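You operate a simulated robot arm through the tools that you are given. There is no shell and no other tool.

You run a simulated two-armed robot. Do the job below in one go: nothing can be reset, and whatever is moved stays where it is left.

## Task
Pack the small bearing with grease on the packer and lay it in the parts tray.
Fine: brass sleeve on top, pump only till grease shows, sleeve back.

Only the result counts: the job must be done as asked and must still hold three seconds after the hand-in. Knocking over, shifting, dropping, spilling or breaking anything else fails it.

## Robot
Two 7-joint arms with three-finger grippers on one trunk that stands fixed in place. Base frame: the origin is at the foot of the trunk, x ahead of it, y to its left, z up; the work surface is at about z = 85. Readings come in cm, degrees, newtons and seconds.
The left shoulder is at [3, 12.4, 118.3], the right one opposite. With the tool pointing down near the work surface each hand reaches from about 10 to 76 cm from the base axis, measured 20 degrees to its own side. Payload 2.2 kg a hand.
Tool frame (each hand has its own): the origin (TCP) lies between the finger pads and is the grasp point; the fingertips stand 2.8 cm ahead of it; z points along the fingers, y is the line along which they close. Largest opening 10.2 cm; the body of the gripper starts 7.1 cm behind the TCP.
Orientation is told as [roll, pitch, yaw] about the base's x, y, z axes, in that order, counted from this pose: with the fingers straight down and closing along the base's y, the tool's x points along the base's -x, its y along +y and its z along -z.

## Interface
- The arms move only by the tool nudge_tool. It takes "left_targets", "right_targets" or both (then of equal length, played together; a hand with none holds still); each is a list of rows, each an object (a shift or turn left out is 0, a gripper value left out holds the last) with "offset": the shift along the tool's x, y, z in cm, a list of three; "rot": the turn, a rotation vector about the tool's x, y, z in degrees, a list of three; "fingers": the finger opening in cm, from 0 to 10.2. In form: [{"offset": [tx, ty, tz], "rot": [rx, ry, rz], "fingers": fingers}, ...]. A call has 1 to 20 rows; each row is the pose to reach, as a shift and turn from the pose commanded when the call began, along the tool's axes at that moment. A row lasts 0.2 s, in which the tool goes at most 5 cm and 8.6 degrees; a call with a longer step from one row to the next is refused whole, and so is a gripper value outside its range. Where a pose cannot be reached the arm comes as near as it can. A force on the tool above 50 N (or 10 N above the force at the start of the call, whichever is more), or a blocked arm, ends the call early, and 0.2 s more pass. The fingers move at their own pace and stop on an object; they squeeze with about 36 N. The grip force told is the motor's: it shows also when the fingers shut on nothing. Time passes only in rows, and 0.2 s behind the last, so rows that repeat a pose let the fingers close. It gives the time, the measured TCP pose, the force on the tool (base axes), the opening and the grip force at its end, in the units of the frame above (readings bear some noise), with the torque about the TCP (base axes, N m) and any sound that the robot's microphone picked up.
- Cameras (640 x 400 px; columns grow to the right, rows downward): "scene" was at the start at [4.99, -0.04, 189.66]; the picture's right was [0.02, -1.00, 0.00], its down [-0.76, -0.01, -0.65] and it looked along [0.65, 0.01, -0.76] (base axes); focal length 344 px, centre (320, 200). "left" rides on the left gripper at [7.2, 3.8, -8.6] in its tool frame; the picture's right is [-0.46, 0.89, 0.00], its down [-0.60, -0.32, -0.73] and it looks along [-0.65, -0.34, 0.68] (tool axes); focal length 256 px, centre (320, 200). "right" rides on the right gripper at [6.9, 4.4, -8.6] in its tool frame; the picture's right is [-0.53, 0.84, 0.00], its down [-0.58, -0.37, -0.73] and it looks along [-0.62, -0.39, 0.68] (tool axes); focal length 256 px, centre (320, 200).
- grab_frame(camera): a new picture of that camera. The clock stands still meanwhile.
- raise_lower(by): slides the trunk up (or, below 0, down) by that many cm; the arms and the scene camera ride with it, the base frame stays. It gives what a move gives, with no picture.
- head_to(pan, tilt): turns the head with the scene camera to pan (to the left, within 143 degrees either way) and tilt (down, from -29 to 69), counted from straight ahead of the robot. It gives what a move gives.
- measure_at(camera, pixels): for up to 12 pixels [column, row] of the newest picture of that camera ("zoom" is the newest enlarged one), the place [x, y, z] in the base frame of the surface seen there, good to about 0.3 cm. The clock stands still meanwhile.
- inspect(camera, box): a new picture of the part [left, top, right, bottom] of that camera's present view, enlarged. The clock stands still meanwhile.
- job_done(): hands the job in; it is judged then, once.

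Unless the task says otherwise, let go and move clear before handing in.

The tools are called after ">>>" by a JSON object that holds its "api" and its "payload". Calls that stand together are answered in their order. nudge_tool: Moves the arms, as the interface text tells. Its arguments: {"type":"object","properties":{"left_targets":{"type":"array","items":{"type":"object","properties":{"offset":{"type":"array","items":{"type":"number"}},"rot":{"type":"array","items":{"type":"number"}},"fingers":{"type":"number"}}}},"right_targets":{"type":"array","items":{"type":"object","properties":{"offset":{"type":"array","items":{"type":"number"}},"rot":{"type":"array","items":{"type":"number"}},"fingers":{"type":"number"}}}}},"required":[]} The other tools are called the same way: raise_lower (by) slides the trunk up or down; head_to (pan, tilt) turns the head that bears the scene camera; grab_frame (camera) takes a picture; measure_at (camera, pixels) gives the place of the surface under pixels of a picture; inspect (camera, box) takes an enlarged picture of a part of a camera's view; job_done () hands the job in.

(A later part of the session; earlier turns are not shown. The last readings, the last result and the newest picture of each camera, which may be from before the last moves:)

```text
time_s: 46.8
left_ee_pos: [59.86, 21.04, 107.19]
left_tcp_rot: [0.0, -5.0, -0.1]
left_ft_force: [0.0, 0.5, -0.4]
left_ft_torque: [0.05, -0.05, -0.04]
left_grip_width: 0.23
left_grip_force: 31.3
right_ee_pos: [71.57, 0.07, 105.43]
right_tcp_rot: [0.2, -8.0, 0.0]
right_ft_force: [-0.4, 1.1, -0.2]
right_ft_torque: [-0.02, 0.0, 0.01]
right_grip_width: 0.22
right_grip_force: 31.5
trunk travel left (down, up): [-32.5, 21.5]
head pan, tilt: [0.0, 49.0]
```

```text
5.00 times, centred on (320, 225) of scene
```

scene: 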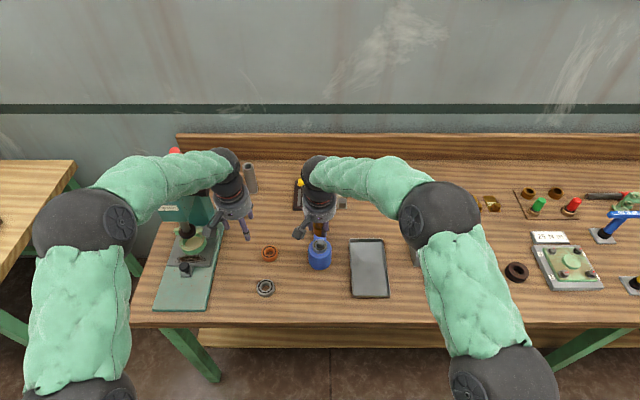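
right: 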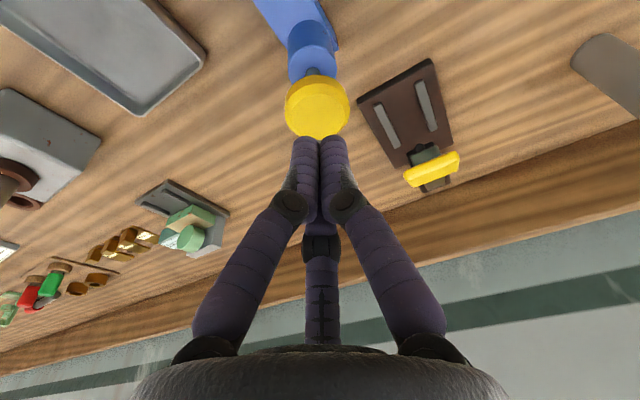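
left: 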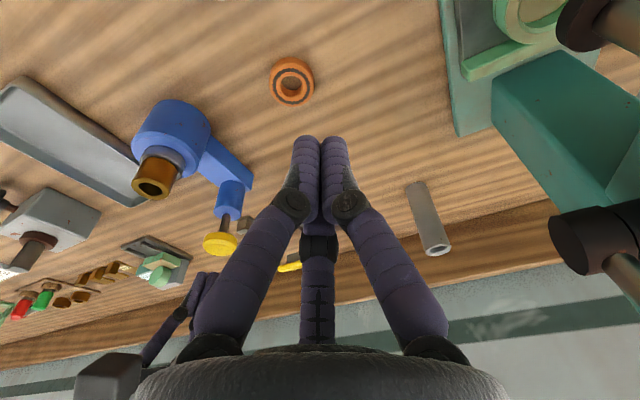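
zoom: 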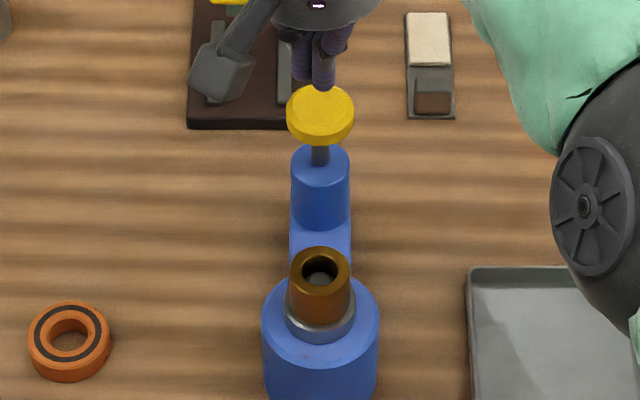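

Both views are clear, with the sleeve on the bearing at left (155,170) and the knob just below the right fingertips. I'll take a baseline close-up of the bearing and come down almost to the knob.

>>> {"api": "inspect", "payload": {"camera": "left", "box": [110, 95, 230, 205]}}

>>> {"api": "nudge_tool", "payload": {"right_targets": [{"offset": [0.1, 0.1, 1.0], "fingers": 0}, {"offset": [0.25, 0.1, 2.0]}, {"offset": [0.38, 0.1, 2.8]}, {"offset": [0.38, 0.1, 2.8]}]}}

>>> {"api": "inspect", "payload": {"camera": "right", "box": [260, 80, 380, 180]}}

>>> {"api": "inspect", "payload": {"camera": "scene", "box": [295, 225, 345, 265]}}

```text
3.64 times, centred on (170, 150) of left
```

zoom: 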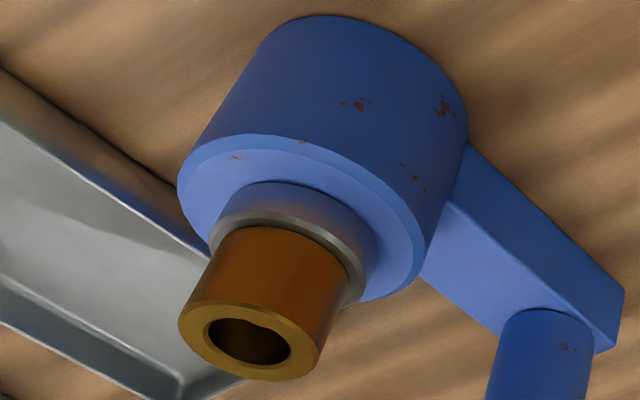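

```text
time_s: 47.8
left_ee_pos: [59.87, 21.05, 107.16]
left_tcp_rot: [0.0, -4.9, 0.0]
left_ft_force: [-0.6, 0.1, 0.3]
left_ft_torque: [0.0, 0.02, -0.02]
left_grip_width: 0.2
left_grip_force: 31.9
right_ee_pos: [71.64, 0.17, 102.47]
right_tcp_rot: [0.0, -8.0, 0.1]
right_ft_force: [0.4, 0.1, -0.9]
right_ft_torque: [0.0, 0.0, 0.0]
right_grip_width: 0.21
right_grip_force: 31.6
trunk travel left (down, up): [-32.5, 21.5]
head pan, tilt: [0.0, 49.0]
```

```text
4.00 times, centred on (320, 130) of right
```

zoom: 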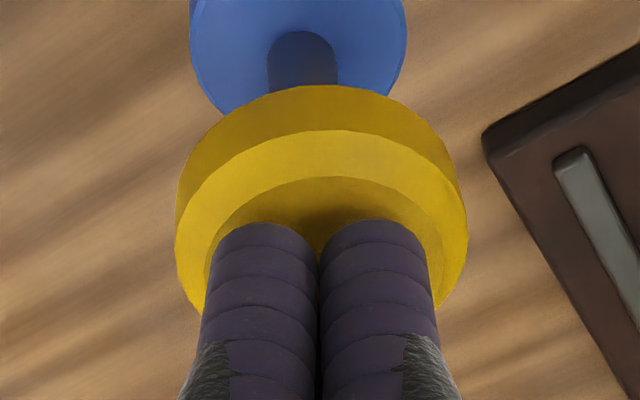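

```text
10.00 times, centred on (320, 245) of scene
```

zoom: 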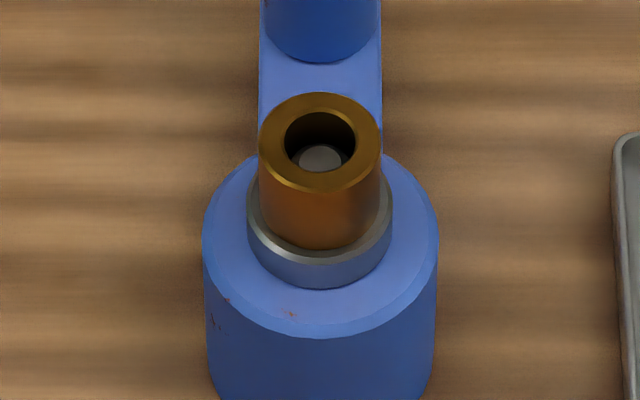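

The fingertips are just above the middle of the knob with no contact yet. I'll press in small steps and check the bearing after each.

>>> {"api": "nudge_tool", "payload": {"right_targets": [{"offset": [0.04, 0, 0.3], "fingers": 0}, {"offset": [0.085, 0, 0.6]}, {"offset": [0.085, 0, 0.6]}]}}

>>> {"api": "inspect", "payload": {"camera": "scene", "box": [295, 225, 345, 265]}}

>>> {"api": "inspect", "payload": {"camera": "left", "box": [110, 95, 230, 205]}}

```text
time_s: 48.6
left_ee_pos: [59.74, 20.97, 107.23]
left_tcp_rot: [0.1, -5.1, 0.0]
left_ft_force: [0.1, 0.1, 0.0]
left_ft_torque: [-0.01, 0.02, 0.01]
left_grip_width: 0.19
left_grip_force: 30.9
right_ee_pos: [71.76, 0.13, 101.95]
right_tcp_rot: [0.0, -8.0, 0.0]
right_ft_force: [-0.3, 0.2, 1.4]
right_ft_torque: [-0.01, -0.02, 0.0]
right_grip_width: 0.21
right_grip_force: 31.3
trunk travel left (down, up): [-32.5, 21.5]
head pan, tilt: [0.0, 49.0]
```

```text
10.00 times, centred on (320, 245) of scene
```

zoom: 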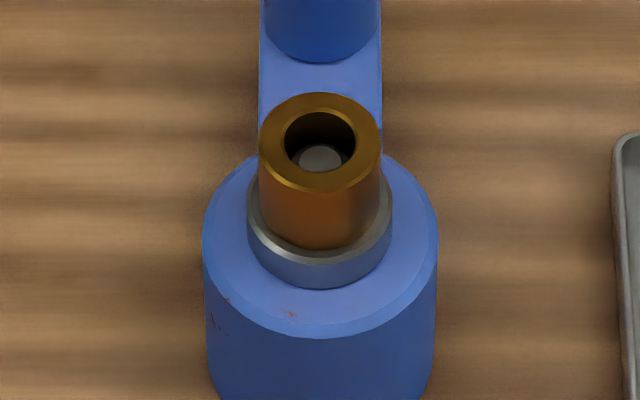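

```text
3.64 times, centred on (170, 150) of left
```

zoom: 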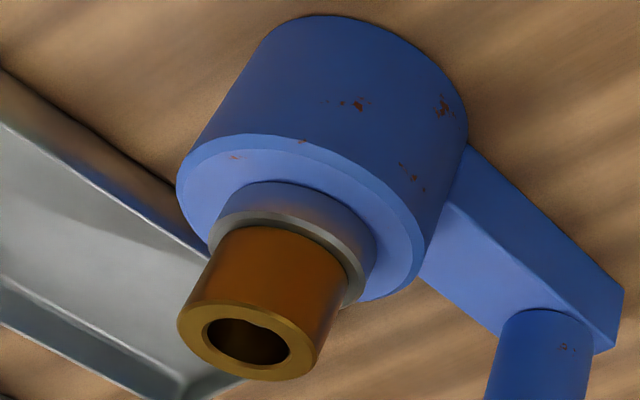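

There's light contact of about 2 N on the knob and nothing has changed at the bearing. I'll press another 0.5 cm.

>>> {"api": "nudge_tool", "payload": {"right_targets": [{"offset": [0.035, 0, 0.25], "fingers": 0}, {"offset": [0.07, 0, 0.5]}, {"offset": [0.07, 0, 0.5]}]}}

>>> {"api": "inspect", "payload": {"camera": "scene", "box": [295, 225, 345, 265]}}

>>> {"api": "inspect", "payload": {"camera": "left", "box": [110, 95, 230, 205]}}

```text
time_s: 49.4
left_ee_pos: [59.76, 21.01, 107.26]
left_tcp_rot: [0.0, -5.1, -0.1]
left_ft_force: [-0.3, -0.3, 0.0]
left_ft_torque: [-0.02, 0.03, -0.02]
left_grip_width: 0.21
left_grip_force: 31.0
right_ee_pos: [71.62, 0.21, 101.49]
right_tcp_rot: [0.0, -7.9, 0.0]
right_ft_force: [-0.1, 0.4, 3.7]
right_ft_torque: [-0.01, 0.01, -0.02]
right_grip_width: 0.19
right_grip_force: 31.2
trunk travel left (down, up): [-32.5, 21.5]
head pan, tilt: [0.0, 49.0]
```

```text
10.00 times, centred on (320, 245) of scene
```

zoom: 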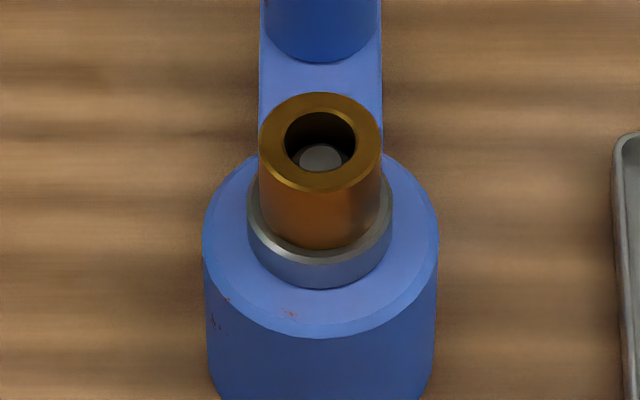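

```text
3.64 times, centred on (170, 150) of left
```

zoom: 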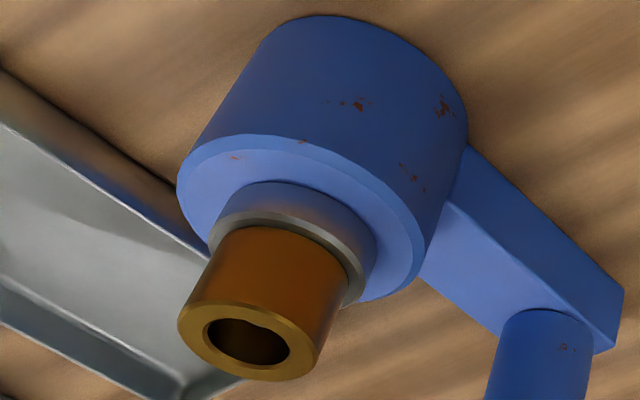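

The knob yields against a spring (about 4.4 N at roughly 0.7 cm of travel), and there's no grease yet. I'll press on by 0.5 cm.

>>> {"api": "nudge_tool", "payload": {"right_targets": [{"offset": [0.035, 0, 0.25], "fingers": 0}, {"offset": [0.07, 0, 0.5]}, {"offset": [0.07, 0, 0.5]}]}}

>>> {"api": "inspect", "payload": {"camera": "scene", "box": [295, 225, 345, 265]}}

>>> {"api": "inspect", "payload": {"camera": "left", "box": [110, 95, 230, 205]}}

```text
time_s: 50.2
left_ee_pos: [59.65, 21.07, 107.27]
left_tcp_rot: [0.0, -5.0, 0.0]
left_ft_force: [0.1, -0.6, 0.5]
left_ft_torque: [-0.02, 0.03, 0.02]
left_grip_width: 0.21
left_grip_force: 31.1
right_ee_pos: [71.62, 0.14, 100.88]
right_tcp_rot: [0.0, -8.0, 0.1]
right_ft_force: [-0.9, 2.5, 4.3]
right_ft_torque: [-0.01, 0.06, -0.02]
right_grip_width: 0.2
right_grip_force: 31.7
trunk travel left (down, up): [-32.5, 21.5]
head pan, tilt: [0.0, 49.0]
```

```text
10.00 times, centred on (320, 245) of scene
```

zoom: 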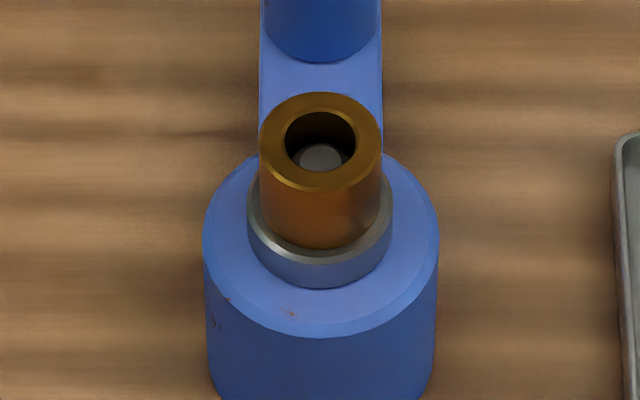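

```text
3.64 times, centred on (170, 150) of left
```

zoom: 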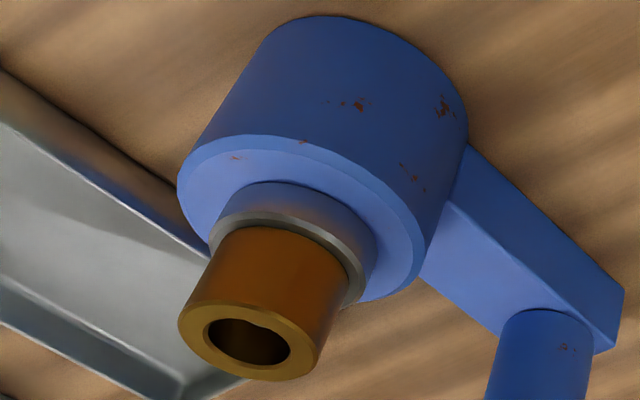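

Still no grease, with the knob about 1.3 cm down. I'll press another 0.5 cm.

>>> {"api": "nudge_tool", "payload": {"right_targets": [{"offset": [0.035, 0, 0.25], "fingers": 0}, {"offset": [0.07, 0, 0.5]}, {"offset": [0.07, 0, 0.5]}]}}

>>> {"api": "inspect", "payload": {"camera": "scene", "box": [290, 185, 350, 265]}}

>>> {"api": "inspect", "payload": {"camera": "left", "box": [110, 95, 260, 255]}}

```text
time_s: 51.0
left_ee_pos: [59.73, 21.0, 107.25]
left_tcp_rot: [0.0, -5.0, 0.0]
left_ft_force: [0.0, -0.4, -1.1]
left_ft_torque: [0.01, 0.02, 0.0]
left_grip_width: 0.19
left_grip_force: 31.3
right_ee_pos: [71.6, 0.21, 100.47]
right_tcp_rot: [0.0, -8.0, 0.0]
right_ft_force: [-1.5, 1.3, 7.0]
right_ft_torque: [-0.01, 0.13, -0.01]
right_grip_width: 0.19
right_grip_force: 31.6
trunk travel left (down, up): [-32.5, 21.5]
head pan, tilt: [0.0, 49.0]
heard: click
```

```text
5.00 times, centred on (320, 225) of scene
```

zoom: 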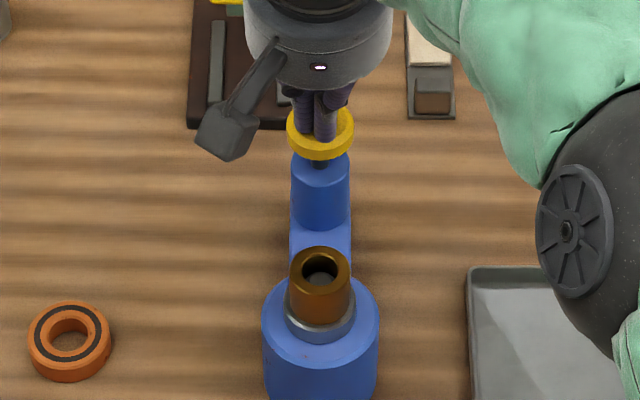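

```text
2.50 times, centred on (185, 175) of left
```

zoom: 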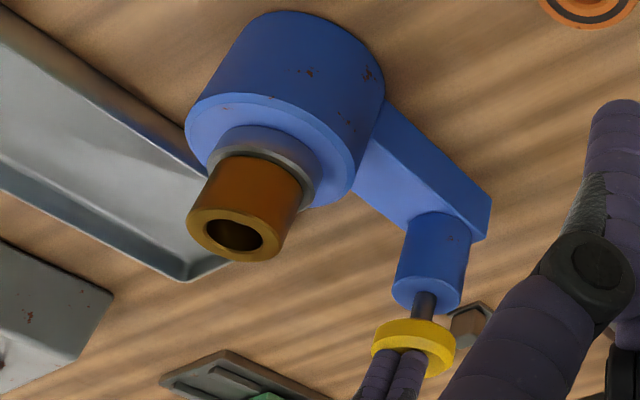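

A click was heard, so one pump stroke counted. I'll check the bearing closely for grease before releasing the knob.

>>> {"api": "inspect", "payload": {"camera": "left", "box": [140, 130, 204, 170]}}

>>> {"api": "inspect", "payload": {"camera": "scene", "box": [300, 232, 340, 262]}}

```text
10.00 times, centred on (172, 150) of left
```

zoom: 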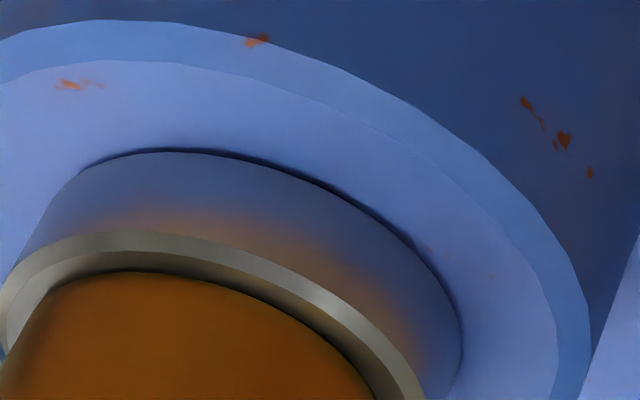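

```text
13.33 times, centred on (320, 247) of scene
```

zoom: 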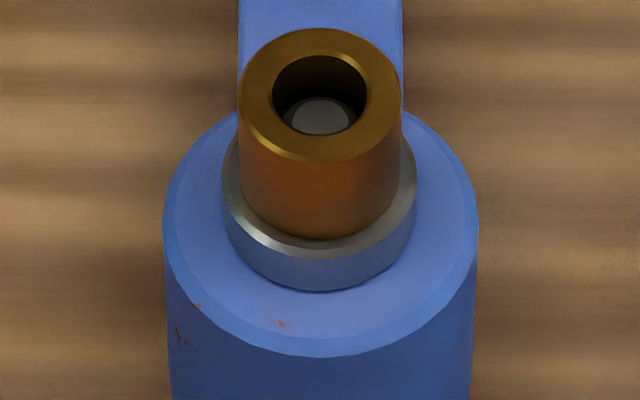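

No grease after the first stroke. I'll let the knob rise fully and look again.

>>> {"api": "nudge_tool", "payload": {"right_targets": [{"offset": [-0.1, 0, -0.7], "fingers": 0}, {"offset": [-0.2, 0, -1.4]}, {"offset": [-0.31, 0, -2.2]}, {"offset": [-0.31, 0, -2.2]}]}}

>>> {"api": "inspect", "payload": {"camera": "left", "box": [110, 95, 260, 255]}}

>>> {"api": "inspect", "payload": {"camera": "scene", "box": [300, 232, 340, 262]}}

```text
time_s: 52.0
left_ee_pos: [59.85, 20.99, 107.21]
left_tcp_rot: [0.1, -5.0, 0.0]
left_ft_force: [-0.6, -0.7, -0.6]
left_ft_torque: [0.0, 0.02, -0.02]
left_grip_width: 0.2
left_grip_force: 31.8
right_ee_pos: [71.63, 0.14, 102.57]
right_tcp_rot: [0.0, -7.9, 0.0]
right_ft_force: [0.5, 0.4, 0.8]
right_ft_torque: [0.04, -0.02, 0.0]
right_grip_width: 0.21
right_grip_force: 31.3
trunk travel left (down, up): [-32.5, 21.5]
head pan, tilt: [0.0, 49.0]
```

```text
2.50 times, centred on (185, 175) of left
```

zoom: 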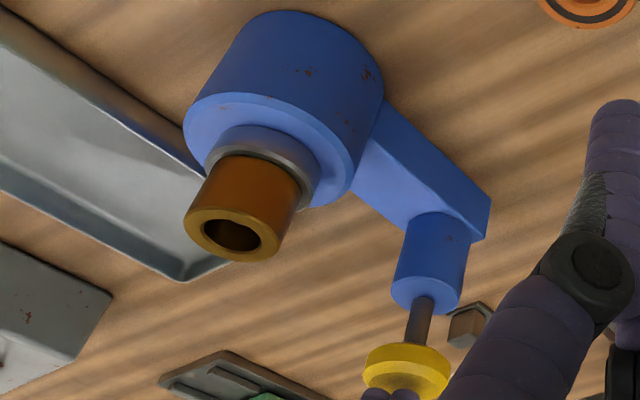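

```text
13.33 times, centred on (320, 247) of scene
```

zoom: 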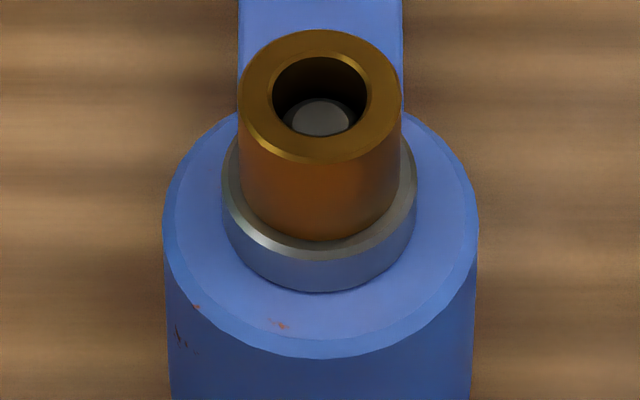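

The knob sprang back and there's still no grease. I'll give a second stroke down to the click depth, about z 100.4.

>>> {"api": "nudge_tool", "payload": {"right_targets": [{"offset": [0.08, 0, 0.6], "fingers": 0}, {"offset": [0.17, 0, 1.2]}, {"offset": [0.25, 0, 1.8]}, {"offset": [0.31, 0, 2.2]}, {"offset": [0.31, 0, 2.2]}]}}

>>> {"api": "inspect", "payload": {"camera": "left", "box": [110, 95, 260, 255]}}

>>> {"api": "inspect", "payload": {"camera": "scene", "box": [300, 232, 340, 262]}}

```text
time_s: 53.2
left_ee_pos: [59.67, 21.03, 107.1]
left_tcp_rot: [0.0, -5.0, 0.0]
left_ft_force: [-0.6, 0.6, 0.0]
left_ft_torque: [-0.02, -0.04, 0.01]
left_grip_width: 0.2
left_grip_force: 31.9
right_ee_pos: [71.62, 0.19, 100.37]
right_tcp_rot: [0.2, -8.1, 0.0]
right_ft_force: [0.8, -0.9, 5.8]
right_ft_torque: [-0.06, 0.04, 0.02]
right_grip_width: 0.2
right_grip_force: 31.5
trunk travel left (down, up): [-32.5, 21.5]
head pan, tilt: [0.0, 49.0]
heard: click
```

```text
2.50 times, centred on (185, 175) of left
```

zoom: 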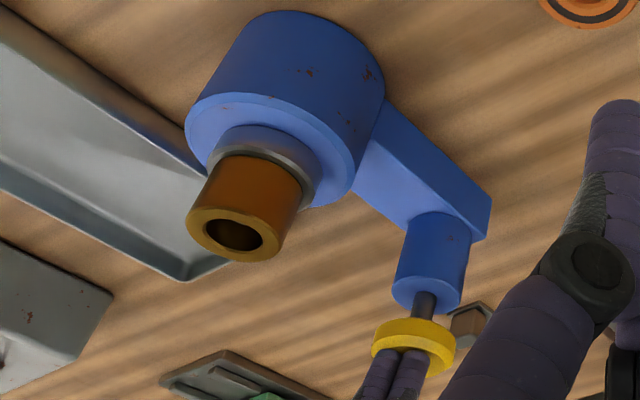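

```text
13.33 times, centred on (320, 247) of scene
```

zoom: 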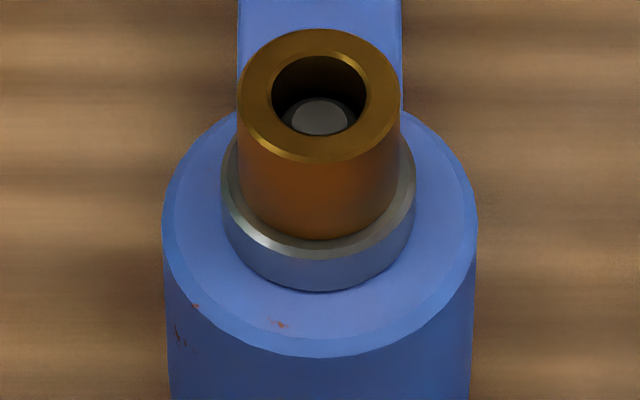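

The second click has sounded and no grease is visible in either view. I'll release and check again before a third stroke.

>>> {"api": "nudge_tool", "payload": {"right_targets": [{"offset": [-0.1, 0, -0.7], "fingers": 0}, {"offset": [-0.2, 0, -1.4]}, {"offset": [-0.31, 0, -2.2]}, {"offset": [-0.31, 0, -2.2]}]}}

>>> {"api": "inspect", "payload": {"camera": "left", "box": [110, 100, 206, 190]}}

>>> {"api": "inspect", "payload": {"camera": "scene", "box": [300, 232, 340, 262]}}

```text
time_s: 54.2
left_ee_pos: [59.81, 20.96, 107.3]
left_tcp_rot: [0.0, -5.0, 0.1]
left_ft_force: [-1.5, -0.1, -0.3]
left_ft_torque: [0.0, 0.0, 0.01]
left_grip_width: 0.21
left_grip_force: 31.4
right_ee_pos: [71.71, 0.28, 102.53]
right_tcp_rot: [0.0, -8.0, 0.0]
right_ft_force: [-0.3, -0.7, -0.4]
right_ft_torque: [0.01, 0.01, -0.02]
right_grip_width: 0.22
right_grip_force: 31.8
trunk travel left (down, up): [-32.5, 21.5]
head pan, tilt: [0.0, 49.0]
```

```text
4.44 times, centred on (158, 145) of left
```

zoom: 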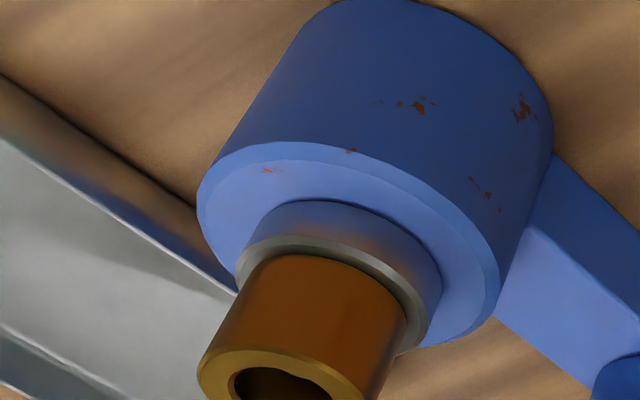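

```text
13.33 times, centred on (320, 247) of scene
```

zoom: 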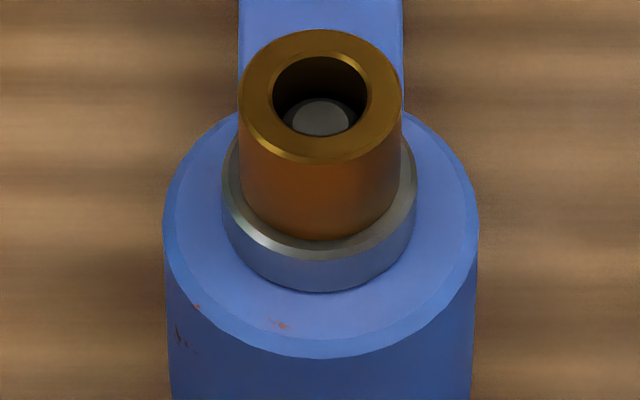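

No sign of grease after two strokes. I'll give a third stroke.

>>> {"api": "nudge_tool", "payload": {"right_targets": [{"offset": [0.08, 0, 0.6], "fingers": 0}, {"offset": [0.17, 0, 1.2]}, {"offset": [0.25, 0, 1.8]}, {"offset": [0.31, 0, 2.2]}, {"offset": [0.31, 0, 2.2]}]}}

>>> {"api": "inspect", "payload": {"camera": "left", "box": [110, 100, 206, 190]}}

>>> {"api": "inspect", "payload": {"camera": "scene", "box": [300, 232, 340, 262]}}

```text
time_s: 55.4
left_ee_pos: [59.74, 20.98, 107.29]
left_tcp_rot: [0.0, -5.0, 0.0]
left_ft_force: [-0.1, -0.7, 0.9]
left_ft_torque: [0.02, 0.02, 0.01]
left_grip_width: 0.21
left_grip_force: 31.3
right_ee_pos: [71.64, 0.19, 100.45]
right_tcp_rot: [0.1, -8.2, 0.0]
right_ft_force: [0.8, -0.2, 7.0]
right_ft_torque: [-0.02, 0.05, 0.02]
right_grip_width: 0.21
right_grip_force: 31.5
trunk travel left (down, up): [-32.5, 21.5]
head pan, tilt: [0.0, 49.0]
heard: click
```

```text
4.44 times, centred on (158, 145) of left
```

zoom: 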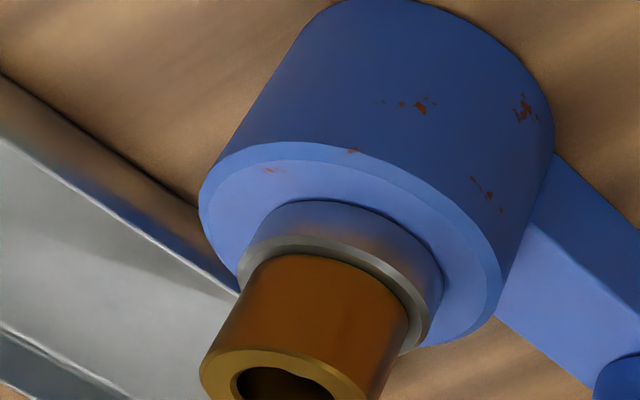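

```text
13.33 times, centred on (320, 247) of scene
```

zoom: 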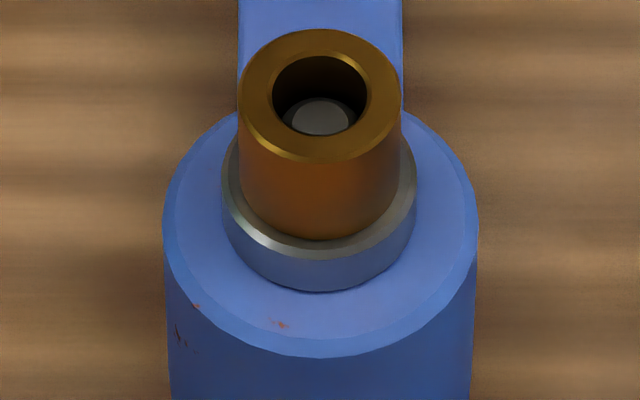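

The third click has sounded and nothing shows yet on the left or front. I'll release and look at the far and right side too with the right camera.

>>> {"api": "nudge_tool", "payload": {"right_targets": [{"offset": [-0.1, 0, -0.7], "fingers": 0}, {"offset": [-0.2, 0, -1.4]}, {"offset": [-0.31, 0, -2.2]}, {"offset": [-0.31, 0, -2.2]}]}}

>>> {"api": "grab_frame", "payload": {"camera": "right"}}

>>> {"api": "inspect", "payload": {"camera": "left", "box": [110, 100, 206, 190]}}

>>> {"api": "inspect", "payload": {"camera": "scene", "box": [300, 232, 340, 262]}}

```text
time_s: 56.4
left_ee_pos: [59.78, 21.03, 107.13]
left_tcp_rot: [0.0, -5.0, 0.0]
left_ft_force: [1.1, -0.5, 0.3]
left_ft_torque: [0.0, -0.01, -0.03]
left_grip_width: 0.2
left_grip_force: 31.8
right_ee_pos: [71.65, 0.17, 102.57]
right_tcp_rot: [0.0, -7.9, 0.1]
right_ft_force: [0.5, 0.5, 0.1]
right_ft_torque: [0.01, -0.03, -0.01]
right_grip_width: 0.21
right_grip_force: 31.5
trunk travel left (down, up): [-32.5, 21.5]
head pan, tilt: [0.0, 49.0]
```

```text
taken
```

right: 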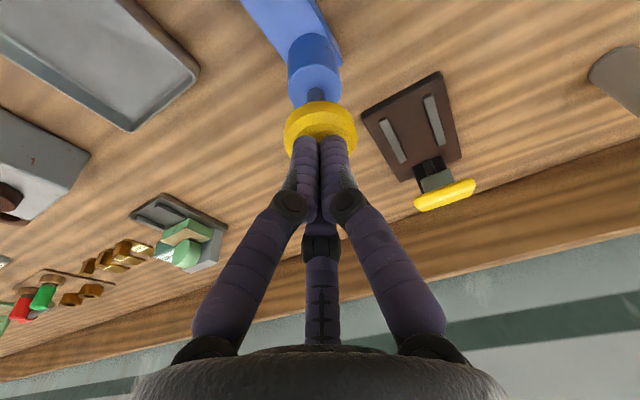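

```text
4.44 times, centred on (158, 145) of left
```

zoom: 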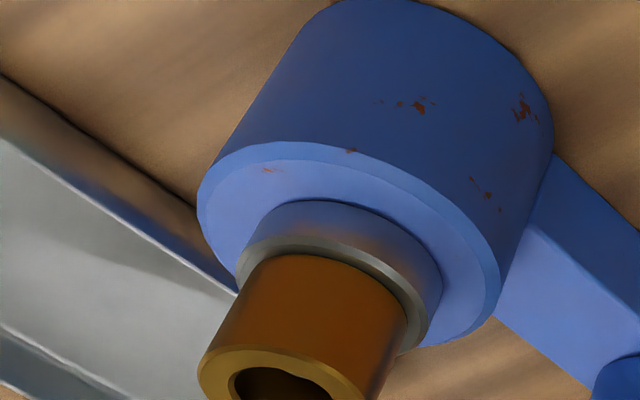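

```text
13.33 times, centred on (320, 247) of scene
```

zoom: 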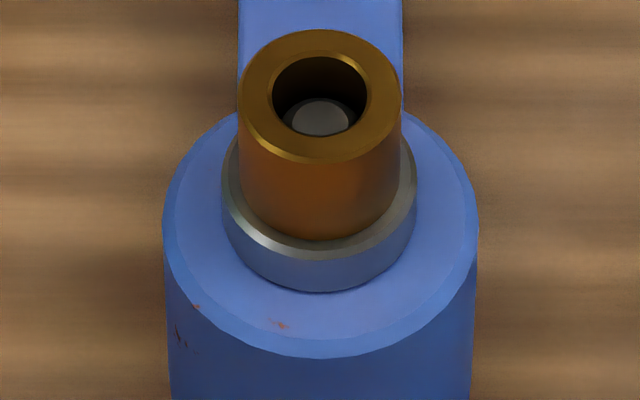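

The bearing still looks clean after three strokes. I'll give a fourth.

>>> {"api": "nudge_tool", "payload": {"right_targets": [{"offset": [0.08, 0, 0.6], "fingers": 0}, {"offset": [0.17, 0, 1.2]}, {"offset": [0.25, 0, 1.8]}, {"offset": [0.31, 0, 2.2]}, {"offset": [0.31, 0, 2.2]}]}}

>>> {"api": "inspect", "payload": {"camera": "left", "box": [110, 100, 206, 190]}}

>>> {"api": "inspect", "payload": {"camera": "scene", "box": [300, 232, 340, 262]}}

```text
time_s: 57.6
left_ee_pos: [59.84, 20.98, 107.23]
left_tcp_rot: [0.0, -5.0, 0.1]
left_ft_force: [0.3, -0.3, 0.0]
left_ft_torque: [-0.01, -0.01, 0.03]
left_grip_width: 0.21
left_grip_force: 30.6
right_ee_pos: [71.67, 0.26, 100.46]
right_tcp_rot: [0.0, -8.1, 0.0]
right_ft_force: [1.0, -0.5, 7.3]
right_ft_torque: [-0.07, 0.07, 0.01]
right_grip_width: 0.24
right_grip_force: 31.1
trunk travel left (down, up): [-32.5, 21.5]
head pan, tilt: [0.0, 49.0]
```

```text
4.44 times, centred on (158, 145) of left
```

zoom: 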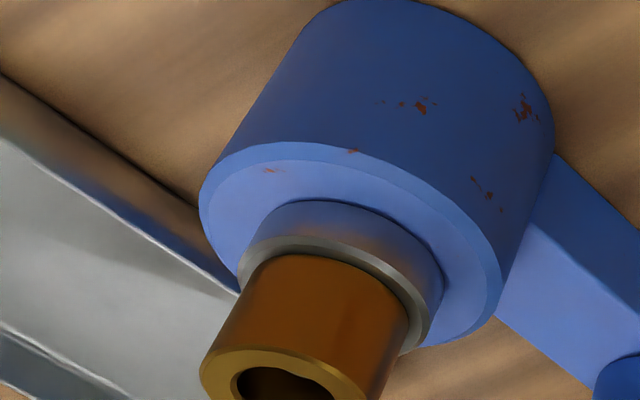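

```text
13.33 times, centred on (320, 247) of scene
```

zoom: 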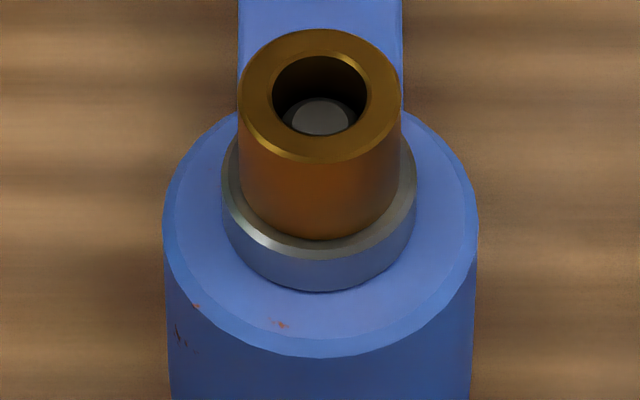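

No click this time, so the stroke may have stopped just short. I'll press 0.2 cm deeper.

>>> {"api": "nudge_tool", "payload": {"right_targets": [{"offset": [0.015, 0, 0.1], "fingers": 0}, {"offset": [0.03, 0, 0.2]}, {"offset": [0.03, 0, 0.2]}]}}

>>> {"api": "inspect", "payload": {"camera": "left", "box": [110, 100, 206, 190]}}

>>> {"api": "inspect", "payload": {"camera": "scene", "box": [300, 232, 340, 262]}}

```text
time_s: 58.4
left_ee_pos: [59.79, 20.88, 107.24]
left_tcp_rot: [0.0, -4.9, 0.0]
left_ft_force: [0.5, 0.5, 0.5]
left_ft_torque: [0.01, -0.02, 0.04]
left_grip_width: 0.21
left_grip_force: 31.5
right_ee_pos: [71.63, 0.06, 100.27]
right_tcp_rot: [0.1, -8.1, -0.1]
right_ft_force: [-0.3, -2.4, 8.2]
right_ft_torque: [-0.1, 0.07, 0.02]
right_grip_width: 0.18
right_grip_force: 31.6
trunk travel left (down, up): [-32.5, 21.5]
head pan, tilt: [0.0, 49.0]
heard: click
```

```text
4.44 times, centred on (158, 145) of left
```

zoom: 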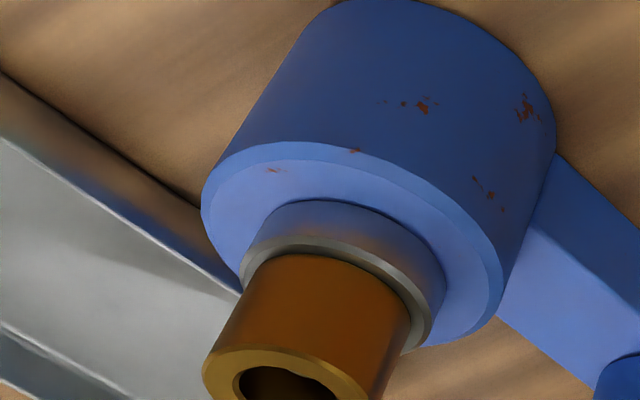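

```text
13.33 times, centred on (320, 247) of scene
```

zoom: 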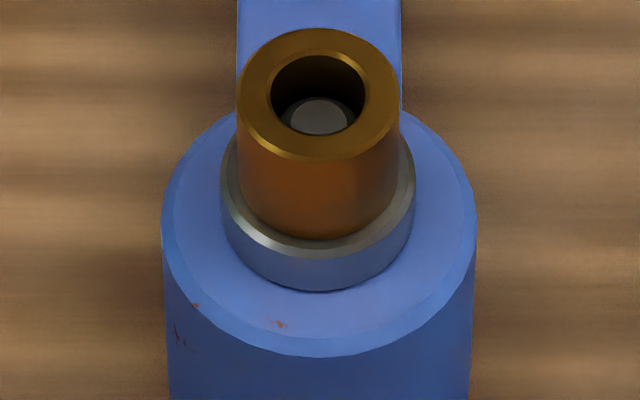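

The fourth click has sounded and nothing shows yet. I'll release again and check close-up.

>>> {"api": "nudge_tool", "payload": {"right_targets": [{"offset": [-0.12, 0, -0.8], "fingers": 0}, {"offset": [-0.24, 0, -1.6]}, {"offset": [-0.34, 0, -2.4]}, {"offset": [-0.34, 0, -2.4]}]}}

>>> {"api": "inspect", "payload": {"camera": "left", "box": [125, 120, 189, 190]}}

>>> {"api": "inspect", "payload": {"camera": "scene", "box": [306, 232, 334, 256]}}

```text
time_s: 59.4
left_ee_pos: [59.67, 20.96, 107.32]
left_tcp_rot: [-0.1, -5.0, 0.1]
left_ft_force: [-0.1, -0.5, -0.3]
left_ft_torque: [-0.01, 0.01, 0.03]
left_grip_width: 0.19
left_grip_force: 31.4
right_ee_pos: [71.63, 0.13, 102.56]
right_tcp_rot: [-0.1, -7.8, 0.1]
right_ft_force: [-0.1, 0.3, 1.1]
right_ft_torque: [-0.03, 0.03, -0.01]
right_grip_width: 0.2
right_grip_force: 31.4
trunk travel left (down, up): [-32.5, 21.5]
head pan, tilt: [0.0, 49.0]
```

```text
5.71 times, centred on (157, 155) of left
```

zoom: 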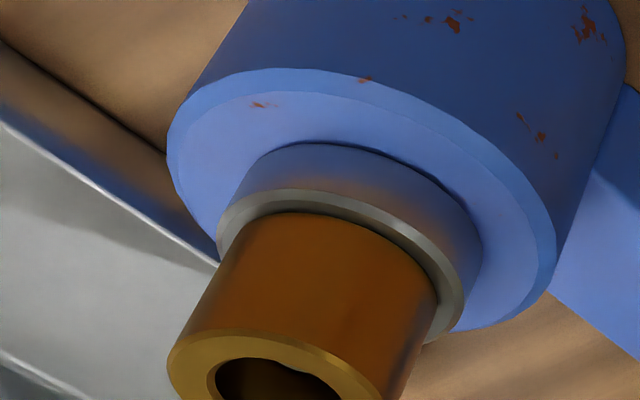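

```text
16.00 times, centred on (320, 244) of scene
```

zoom: 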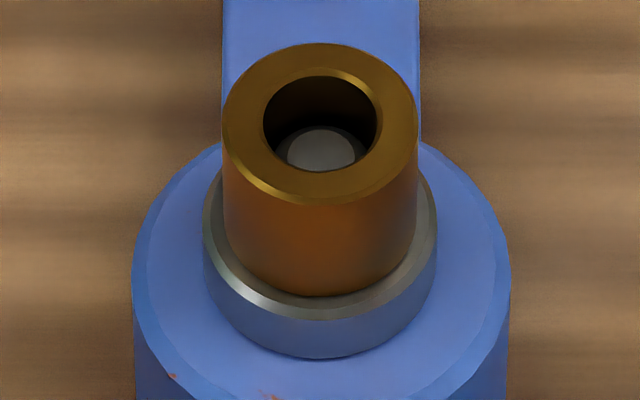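

Nothing shows yet. I'll give the fifth stroke, down to the click.

>>> {"api": "nudge_tool", "payload": {"right_targets": [{"offset": [0.08, 0, 0.6], "fingers": 0}, {"offset": [0.17, 0, 1.2]}, {"offset": [0.25, 0, 1.8]}, {"offset": [0.33, 0, 2.35]}, {"offset": [0.33, 0, 2.35]}]}}

>>> {"api": "inspect", "payload": {"camera": "left", "box": [125, 120, 189, 190]}}

>>> {"api": "inspect", "payload": {"camera": "scene", "box": [306, 232, 334, 256]}}

```text
time_s: 60.6
left_ee_pos: [59.73, 21.07, 107.22]
left_tcp_rot: [0.0, -5.1, -0.1]
left_ft_force: [-0.2, 0.8, 0.0]
left_ft_torque: [0.0, 0.02, -0.02]
left_grip_width: 0.22
left_grip_force: 31.9
right_ee_pos: [71.72, 0.17, 100.34]
right_tcp_rot: [0.1, -8.1, 0.0]
right_ft_force: [-1.6, 1.1, 7.5]
right_ft_torque: [-0.04, 0.13, -0.03]
right_grip_width: 0.24
right_grip_force: 31.3
trunk travel left (down, up): [-32.5, 21.5]
head pan, tilt: [0.0, 49.0]
heard: click
```

```text
5.71 times, centred on (157, 155) of left
```

zoom: 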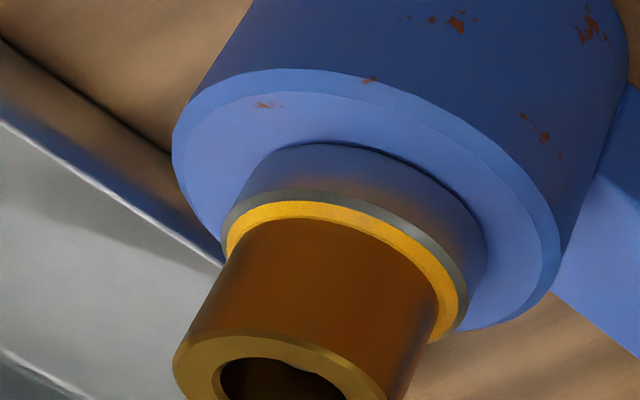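

```text
16.00 times, centred on (320, 244) of scene
```

zoom: 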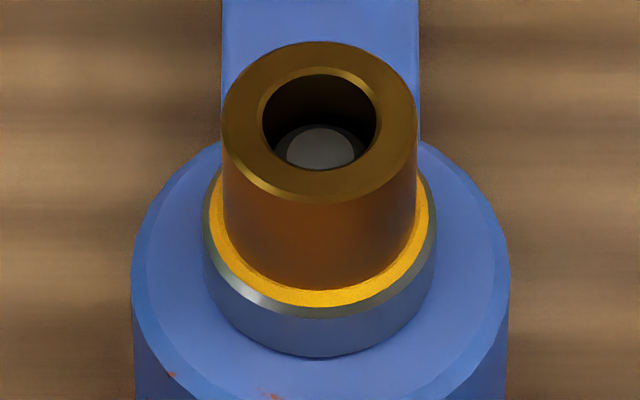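

A yellow grease ring now shows around the foot of the sleeve in both views, so I'll stop pumping. I'll lift the right hand off the knob straight up and well clear.

>>> {"api": "nudge_tool", "payload": {"right_targets": [{"offset": [-0.12, 0, -0.8], "fingers": 0}, {"offset": [-0.24, 0, -1.6]}, {"offset": [-0.36, 0, -2.6]}, {"offset": [-0.7, 0, -5]}, {"offset": [-1.15, 0, -8.2]}, {"offset": [-1.15, 0, -8.2], "fingers": 5.6}, {"offset": [-1.15, 0, -8.2], "fingers": 5.6}]}}

>>> {"api": "inspect", "payload": {"camera": "scene", "box": [290, 185, 350, 265]}}

```text
time_s: 62.2
left_ee_pos: [59.81, 20.94, 107.23]
left_tcp_rot: [0.0, -5.0, 0.0]
left_ft_force: [0.0, 0.2, 0.0]
left_ft_torque: [0.04, 0.0, 0.0]
left_grip_width: 0.21
left_grip_force: 31.1
right_ee_pos: [71.78, 0.24, 108.6]
right_tcp_rot: [0.1, -8.0, 0.1]
right_ft_force: [0.0, -0.3, 0.6]
right_ft_torque: [0.0, -0.01, 0.01]
right_grip_width: 5.59
right_grip_force: 0.0
trunk travel left (down, up): [-32.5, 21.5]
head pan, tilt: [0.0, 49.0]
```

```text
5.00 times, centred on (320, 225) of scene
```

zoom: 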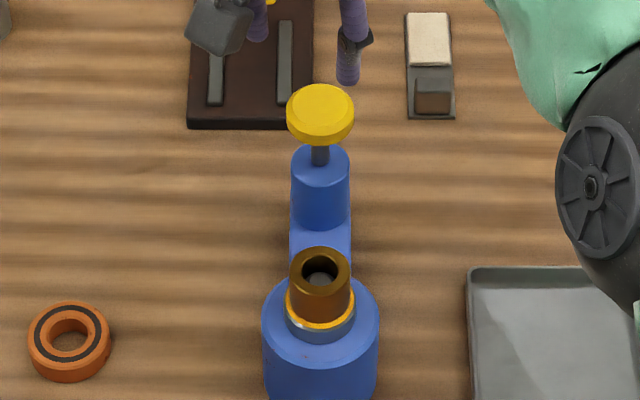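

The knob is back up, the packer hasn't moved, and the grease ring is neat. I'll bring the right hand back over the sleeve with open fingers and stop a little above gripping height.

>>> {"api": "nudge_tool", "payload": {"right_targets": [{"offset": [3.3, -0.05, -0.46], "fingers": 5.8}, {"offset": [6.6, -0.1, -0.93]}, {"offset": [9.89, -0.16, -1.39]}, {"offset": [10.3, -0.16, 1.6]}, {"offset": [10.7, -0.16, 4.6]}, {"offset": [11.0, -0.16, 6.7]}, {"offset": [11.0, -0.16, 6.7]}]}}

>>> {"api": "grab_frame", "payload": {"camera": "right"}}

>>> {"api": "inspect", "payload": {"camera": "left", "box": [90, 95, 250, 225]}}

```text
time_s: 63.8
left_ee_pos: [59.84, 20.95, 107.25]
left_tcp_rot: [0.0, -5.0, 0.0]
left_ft_force: [-0.1, -0.1, -0.5]
left_ft_torque: [0.0, 0.03, 0.0]
left_grip_width: 0.19
left_grip_force: 31.3
right_ee_pos: [61.52, 0.05, 100.12]
right_tcp_rot: [0.0, -8.1, 0.1]
right_ft_force: [-0.1, 0.8, -0.8]
right_ft_torque: [0.01, -0.01, 0.03]
right_grip_width: 5.78
right_grip_force: 0.1
trunk travel left (down, up): [-32.5, 21.5]
head pan, tilt: [0.0, 49.0]
```

```text
taken
```

right: 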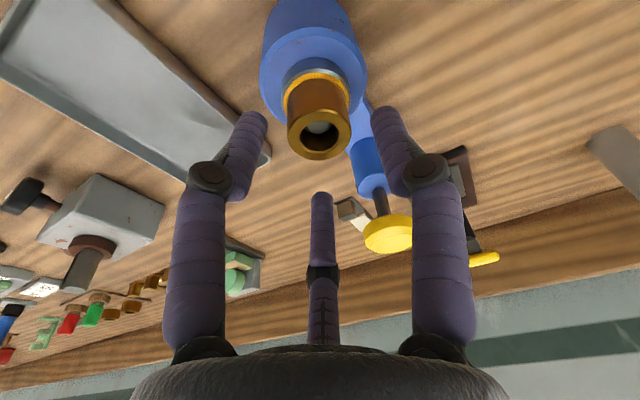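

```text
3.08 times, centred on (170, 160) of left
```

zoom: 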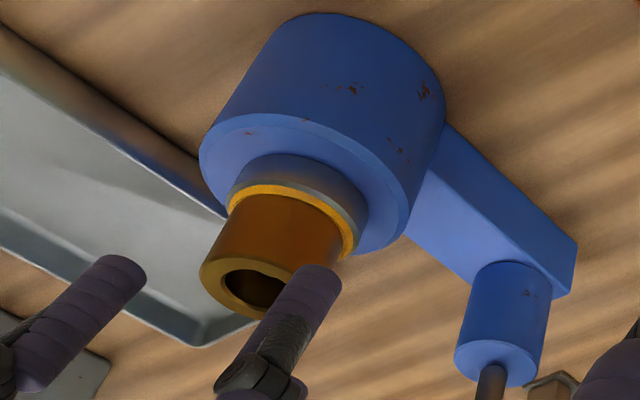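

The sleeve is between the fingers. I'll correct 0.25 cm forward and descend to z 97.7, keeping the fingertips above the grease.

>>> {"api": "nudge_tool", "payload": {"right_targets": [{"offset": [-0.15, 0.03, 0.8], "fingers": 5.8}, {"offset": [-0.05, 0.03, 1.5]}, {"offset": [0.08, 0.03, 2.38]}, {"offset": [0.08, 0.03, 2.38]}]}}

>>> {"api": "inspect", "payload": {"camera": "right", "box": [240, 90, 400, 210]}}

>>> {"api": "inspect", "payload": {"camera": "left", "box": [110, 110, 206, 190]}}

```text
time_s: 64.8
left_ee_pos: [59.75, 20.98, 107.22]
left_tcp_rot: [0.0, -5.0, -0.1]
left_ft_force: [-0.6, 0.2, 0.3]
left_ft_torque: [-0.02, 0.04, 0.05]
left_grip_width: 0.2
left_grip_force: 31.5
right_ee_pos: [61.9, 0.15, 97.97]
right_tcp_rot: [0.0, -8.0, 0.0]
right_ft_force: [0.0, 0.9, -1.0]
right_ft_torque: [0.01, 0.01, -0.02]
right_grip_width: 5.83
right_grip_force: 0.0
trunk travel left (down, up): [-32.5, 21.5]
head pan, tilt: [0.0, 49.0]
```

```text
3.33 times, centred on (320, 150) of right
```

zoom: 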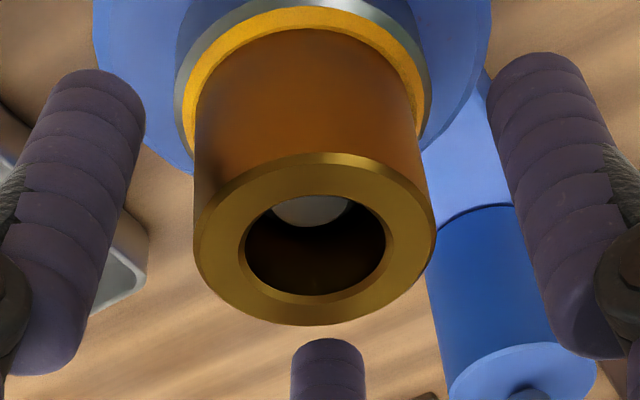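

```text
5.00 times, centred on (158, 150) of left
```

zoom: 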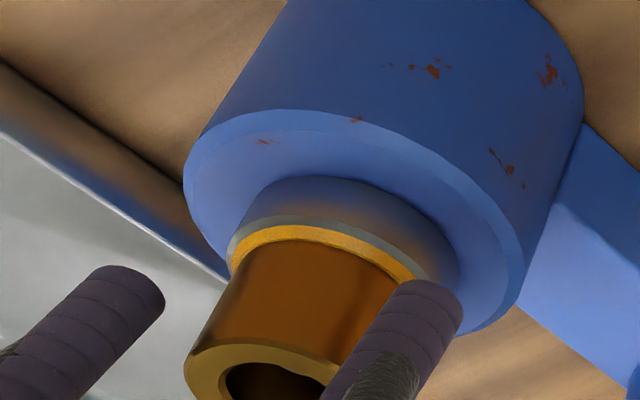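

The sleeve sits slightly toward the camera from the finger axis, about 0.17 cm in −x. I'll correct that and close gently.

>>> {"api": "nudge_tool", "payload": {"right_targets": [{"offset": [0.17, 0.03, 0.0], "fingers": 5.4}, {"offset": [0.17, 0.03, 0.0], "fingers": 4.6}, {"offset": [0.17, 0.03, 0.0], "fingers": 4.0}, {"offset": [0.17, 0.03, 0.0], "fingers": 3.4}, {"offset": [0.17, 0.03, 0.0], "fingers": 2.6}, {"offset": [0.17, 0.03, 0.0], "fingers": 2.6}]}}

>>> {"api": "inspect", "payload": {"camera": "right", "box": [240, 90, 400, 210]}}

>>> {"api": "inspect", "payload": {"camera": "left", "box": [110, 110, 206, 190]}}

```text
time_s: 66.2
left_ee_pos: [59.69, 20.96, 107.31]
left_tcp_rot: [0.0, -5.1, 0.0]
left_ft_force: [-0.1, 0.4, 0.4]
left_ft_torque: [-0.01, 0.0, 0.0]
left_grip_width: 0.21
left_grip_force: 31.5
right_ee_pos: [61.77, 0.09, 98.07]
right_tcp_rot: [0.0, -8.0, 0.1]
right_ft_force: [-0.7, 1.0, 1.8]
right_ft_torque: [0.05, 0.03, -0.02]
right_grip_width: 3.43
right_grip_force: 35.5
trunk travel left (down, up): [-32.5, 21.5]
head pan, tilt: [0.0, 49.0]
```

```text
3.33 times, centred on (320, 150) of right
```

zoom: 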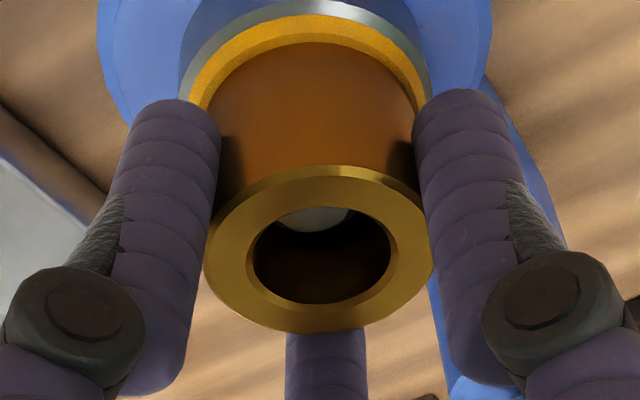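

```text
5.00 times, centred on (158, 150) of left
```

zoom: 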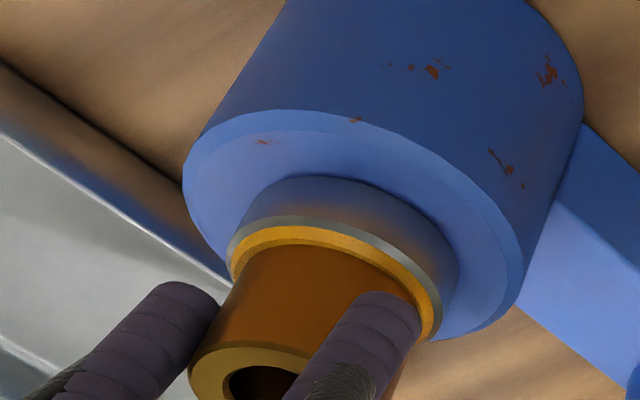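

Gripped at 3.43 cm with little side force. I'll lift slowly straight up off the spigot.

>>> {"api": "nudge_tool", "payload": {"right_targets": [{"offset": [-0.042, 0, -0.3], "fingers": 2.6}, {"offset": [-0.084, 0, -0.6]}, {"offset": [-0.14, 0, -1.0]}, {"offset": [-0.21, 0, -1.5]}, {"offset": [-0.28, 0, -2.0]}, {"offset": [-0.35, 0, -2.5]}, {"offset": [-0.42, 0, -3.0]}]}}

>>> {"api": "inspect", "payload": {"camera": "left", "box": [90, 100, 210, 200]}}

>>> {"api": "inspect", "payload": {"camera": "scene", "box": [296, 205, 344, 265]}}

```text
time_s: 67.8
left_ee_pos: [59.85, 21.01, 107.18]
left_tcp_rot: [0.0, -5.0, 0.1]
left_ft_force: [-0.9, 0.4, 0.3]
left_ft_torque: [0.02, -0.01, 0.0]
left_grip_width: 0.18
left_grip_force: 31.4
right_ee_pos: [62.04, 0.09, 100.89]
right_tcp_rot: [0.0, -8.0, 0.1]
right_ft_force: [0.7, -0.1, -1.8]
right_ft_torque: [0.0, 0.0, 0.03]
right_grip_width: 3.43
right_grip_force: 35.5
trunk travel left (down, up): [-32.5, 21.5]
head pan, tilt: [0.0, 49.0]
```

```text
4.00 times, centred on (150, 150) of left
```

zoom: 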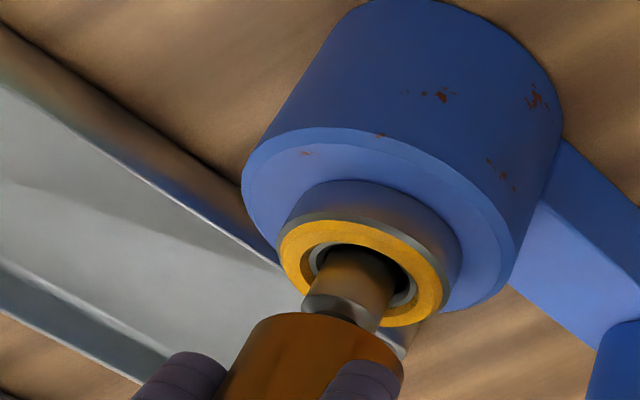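

```text
6.67 times, centred on (320, 235) of scene
```

zoom: 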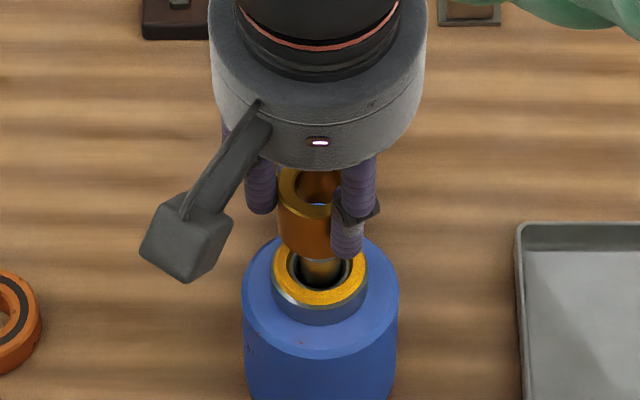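

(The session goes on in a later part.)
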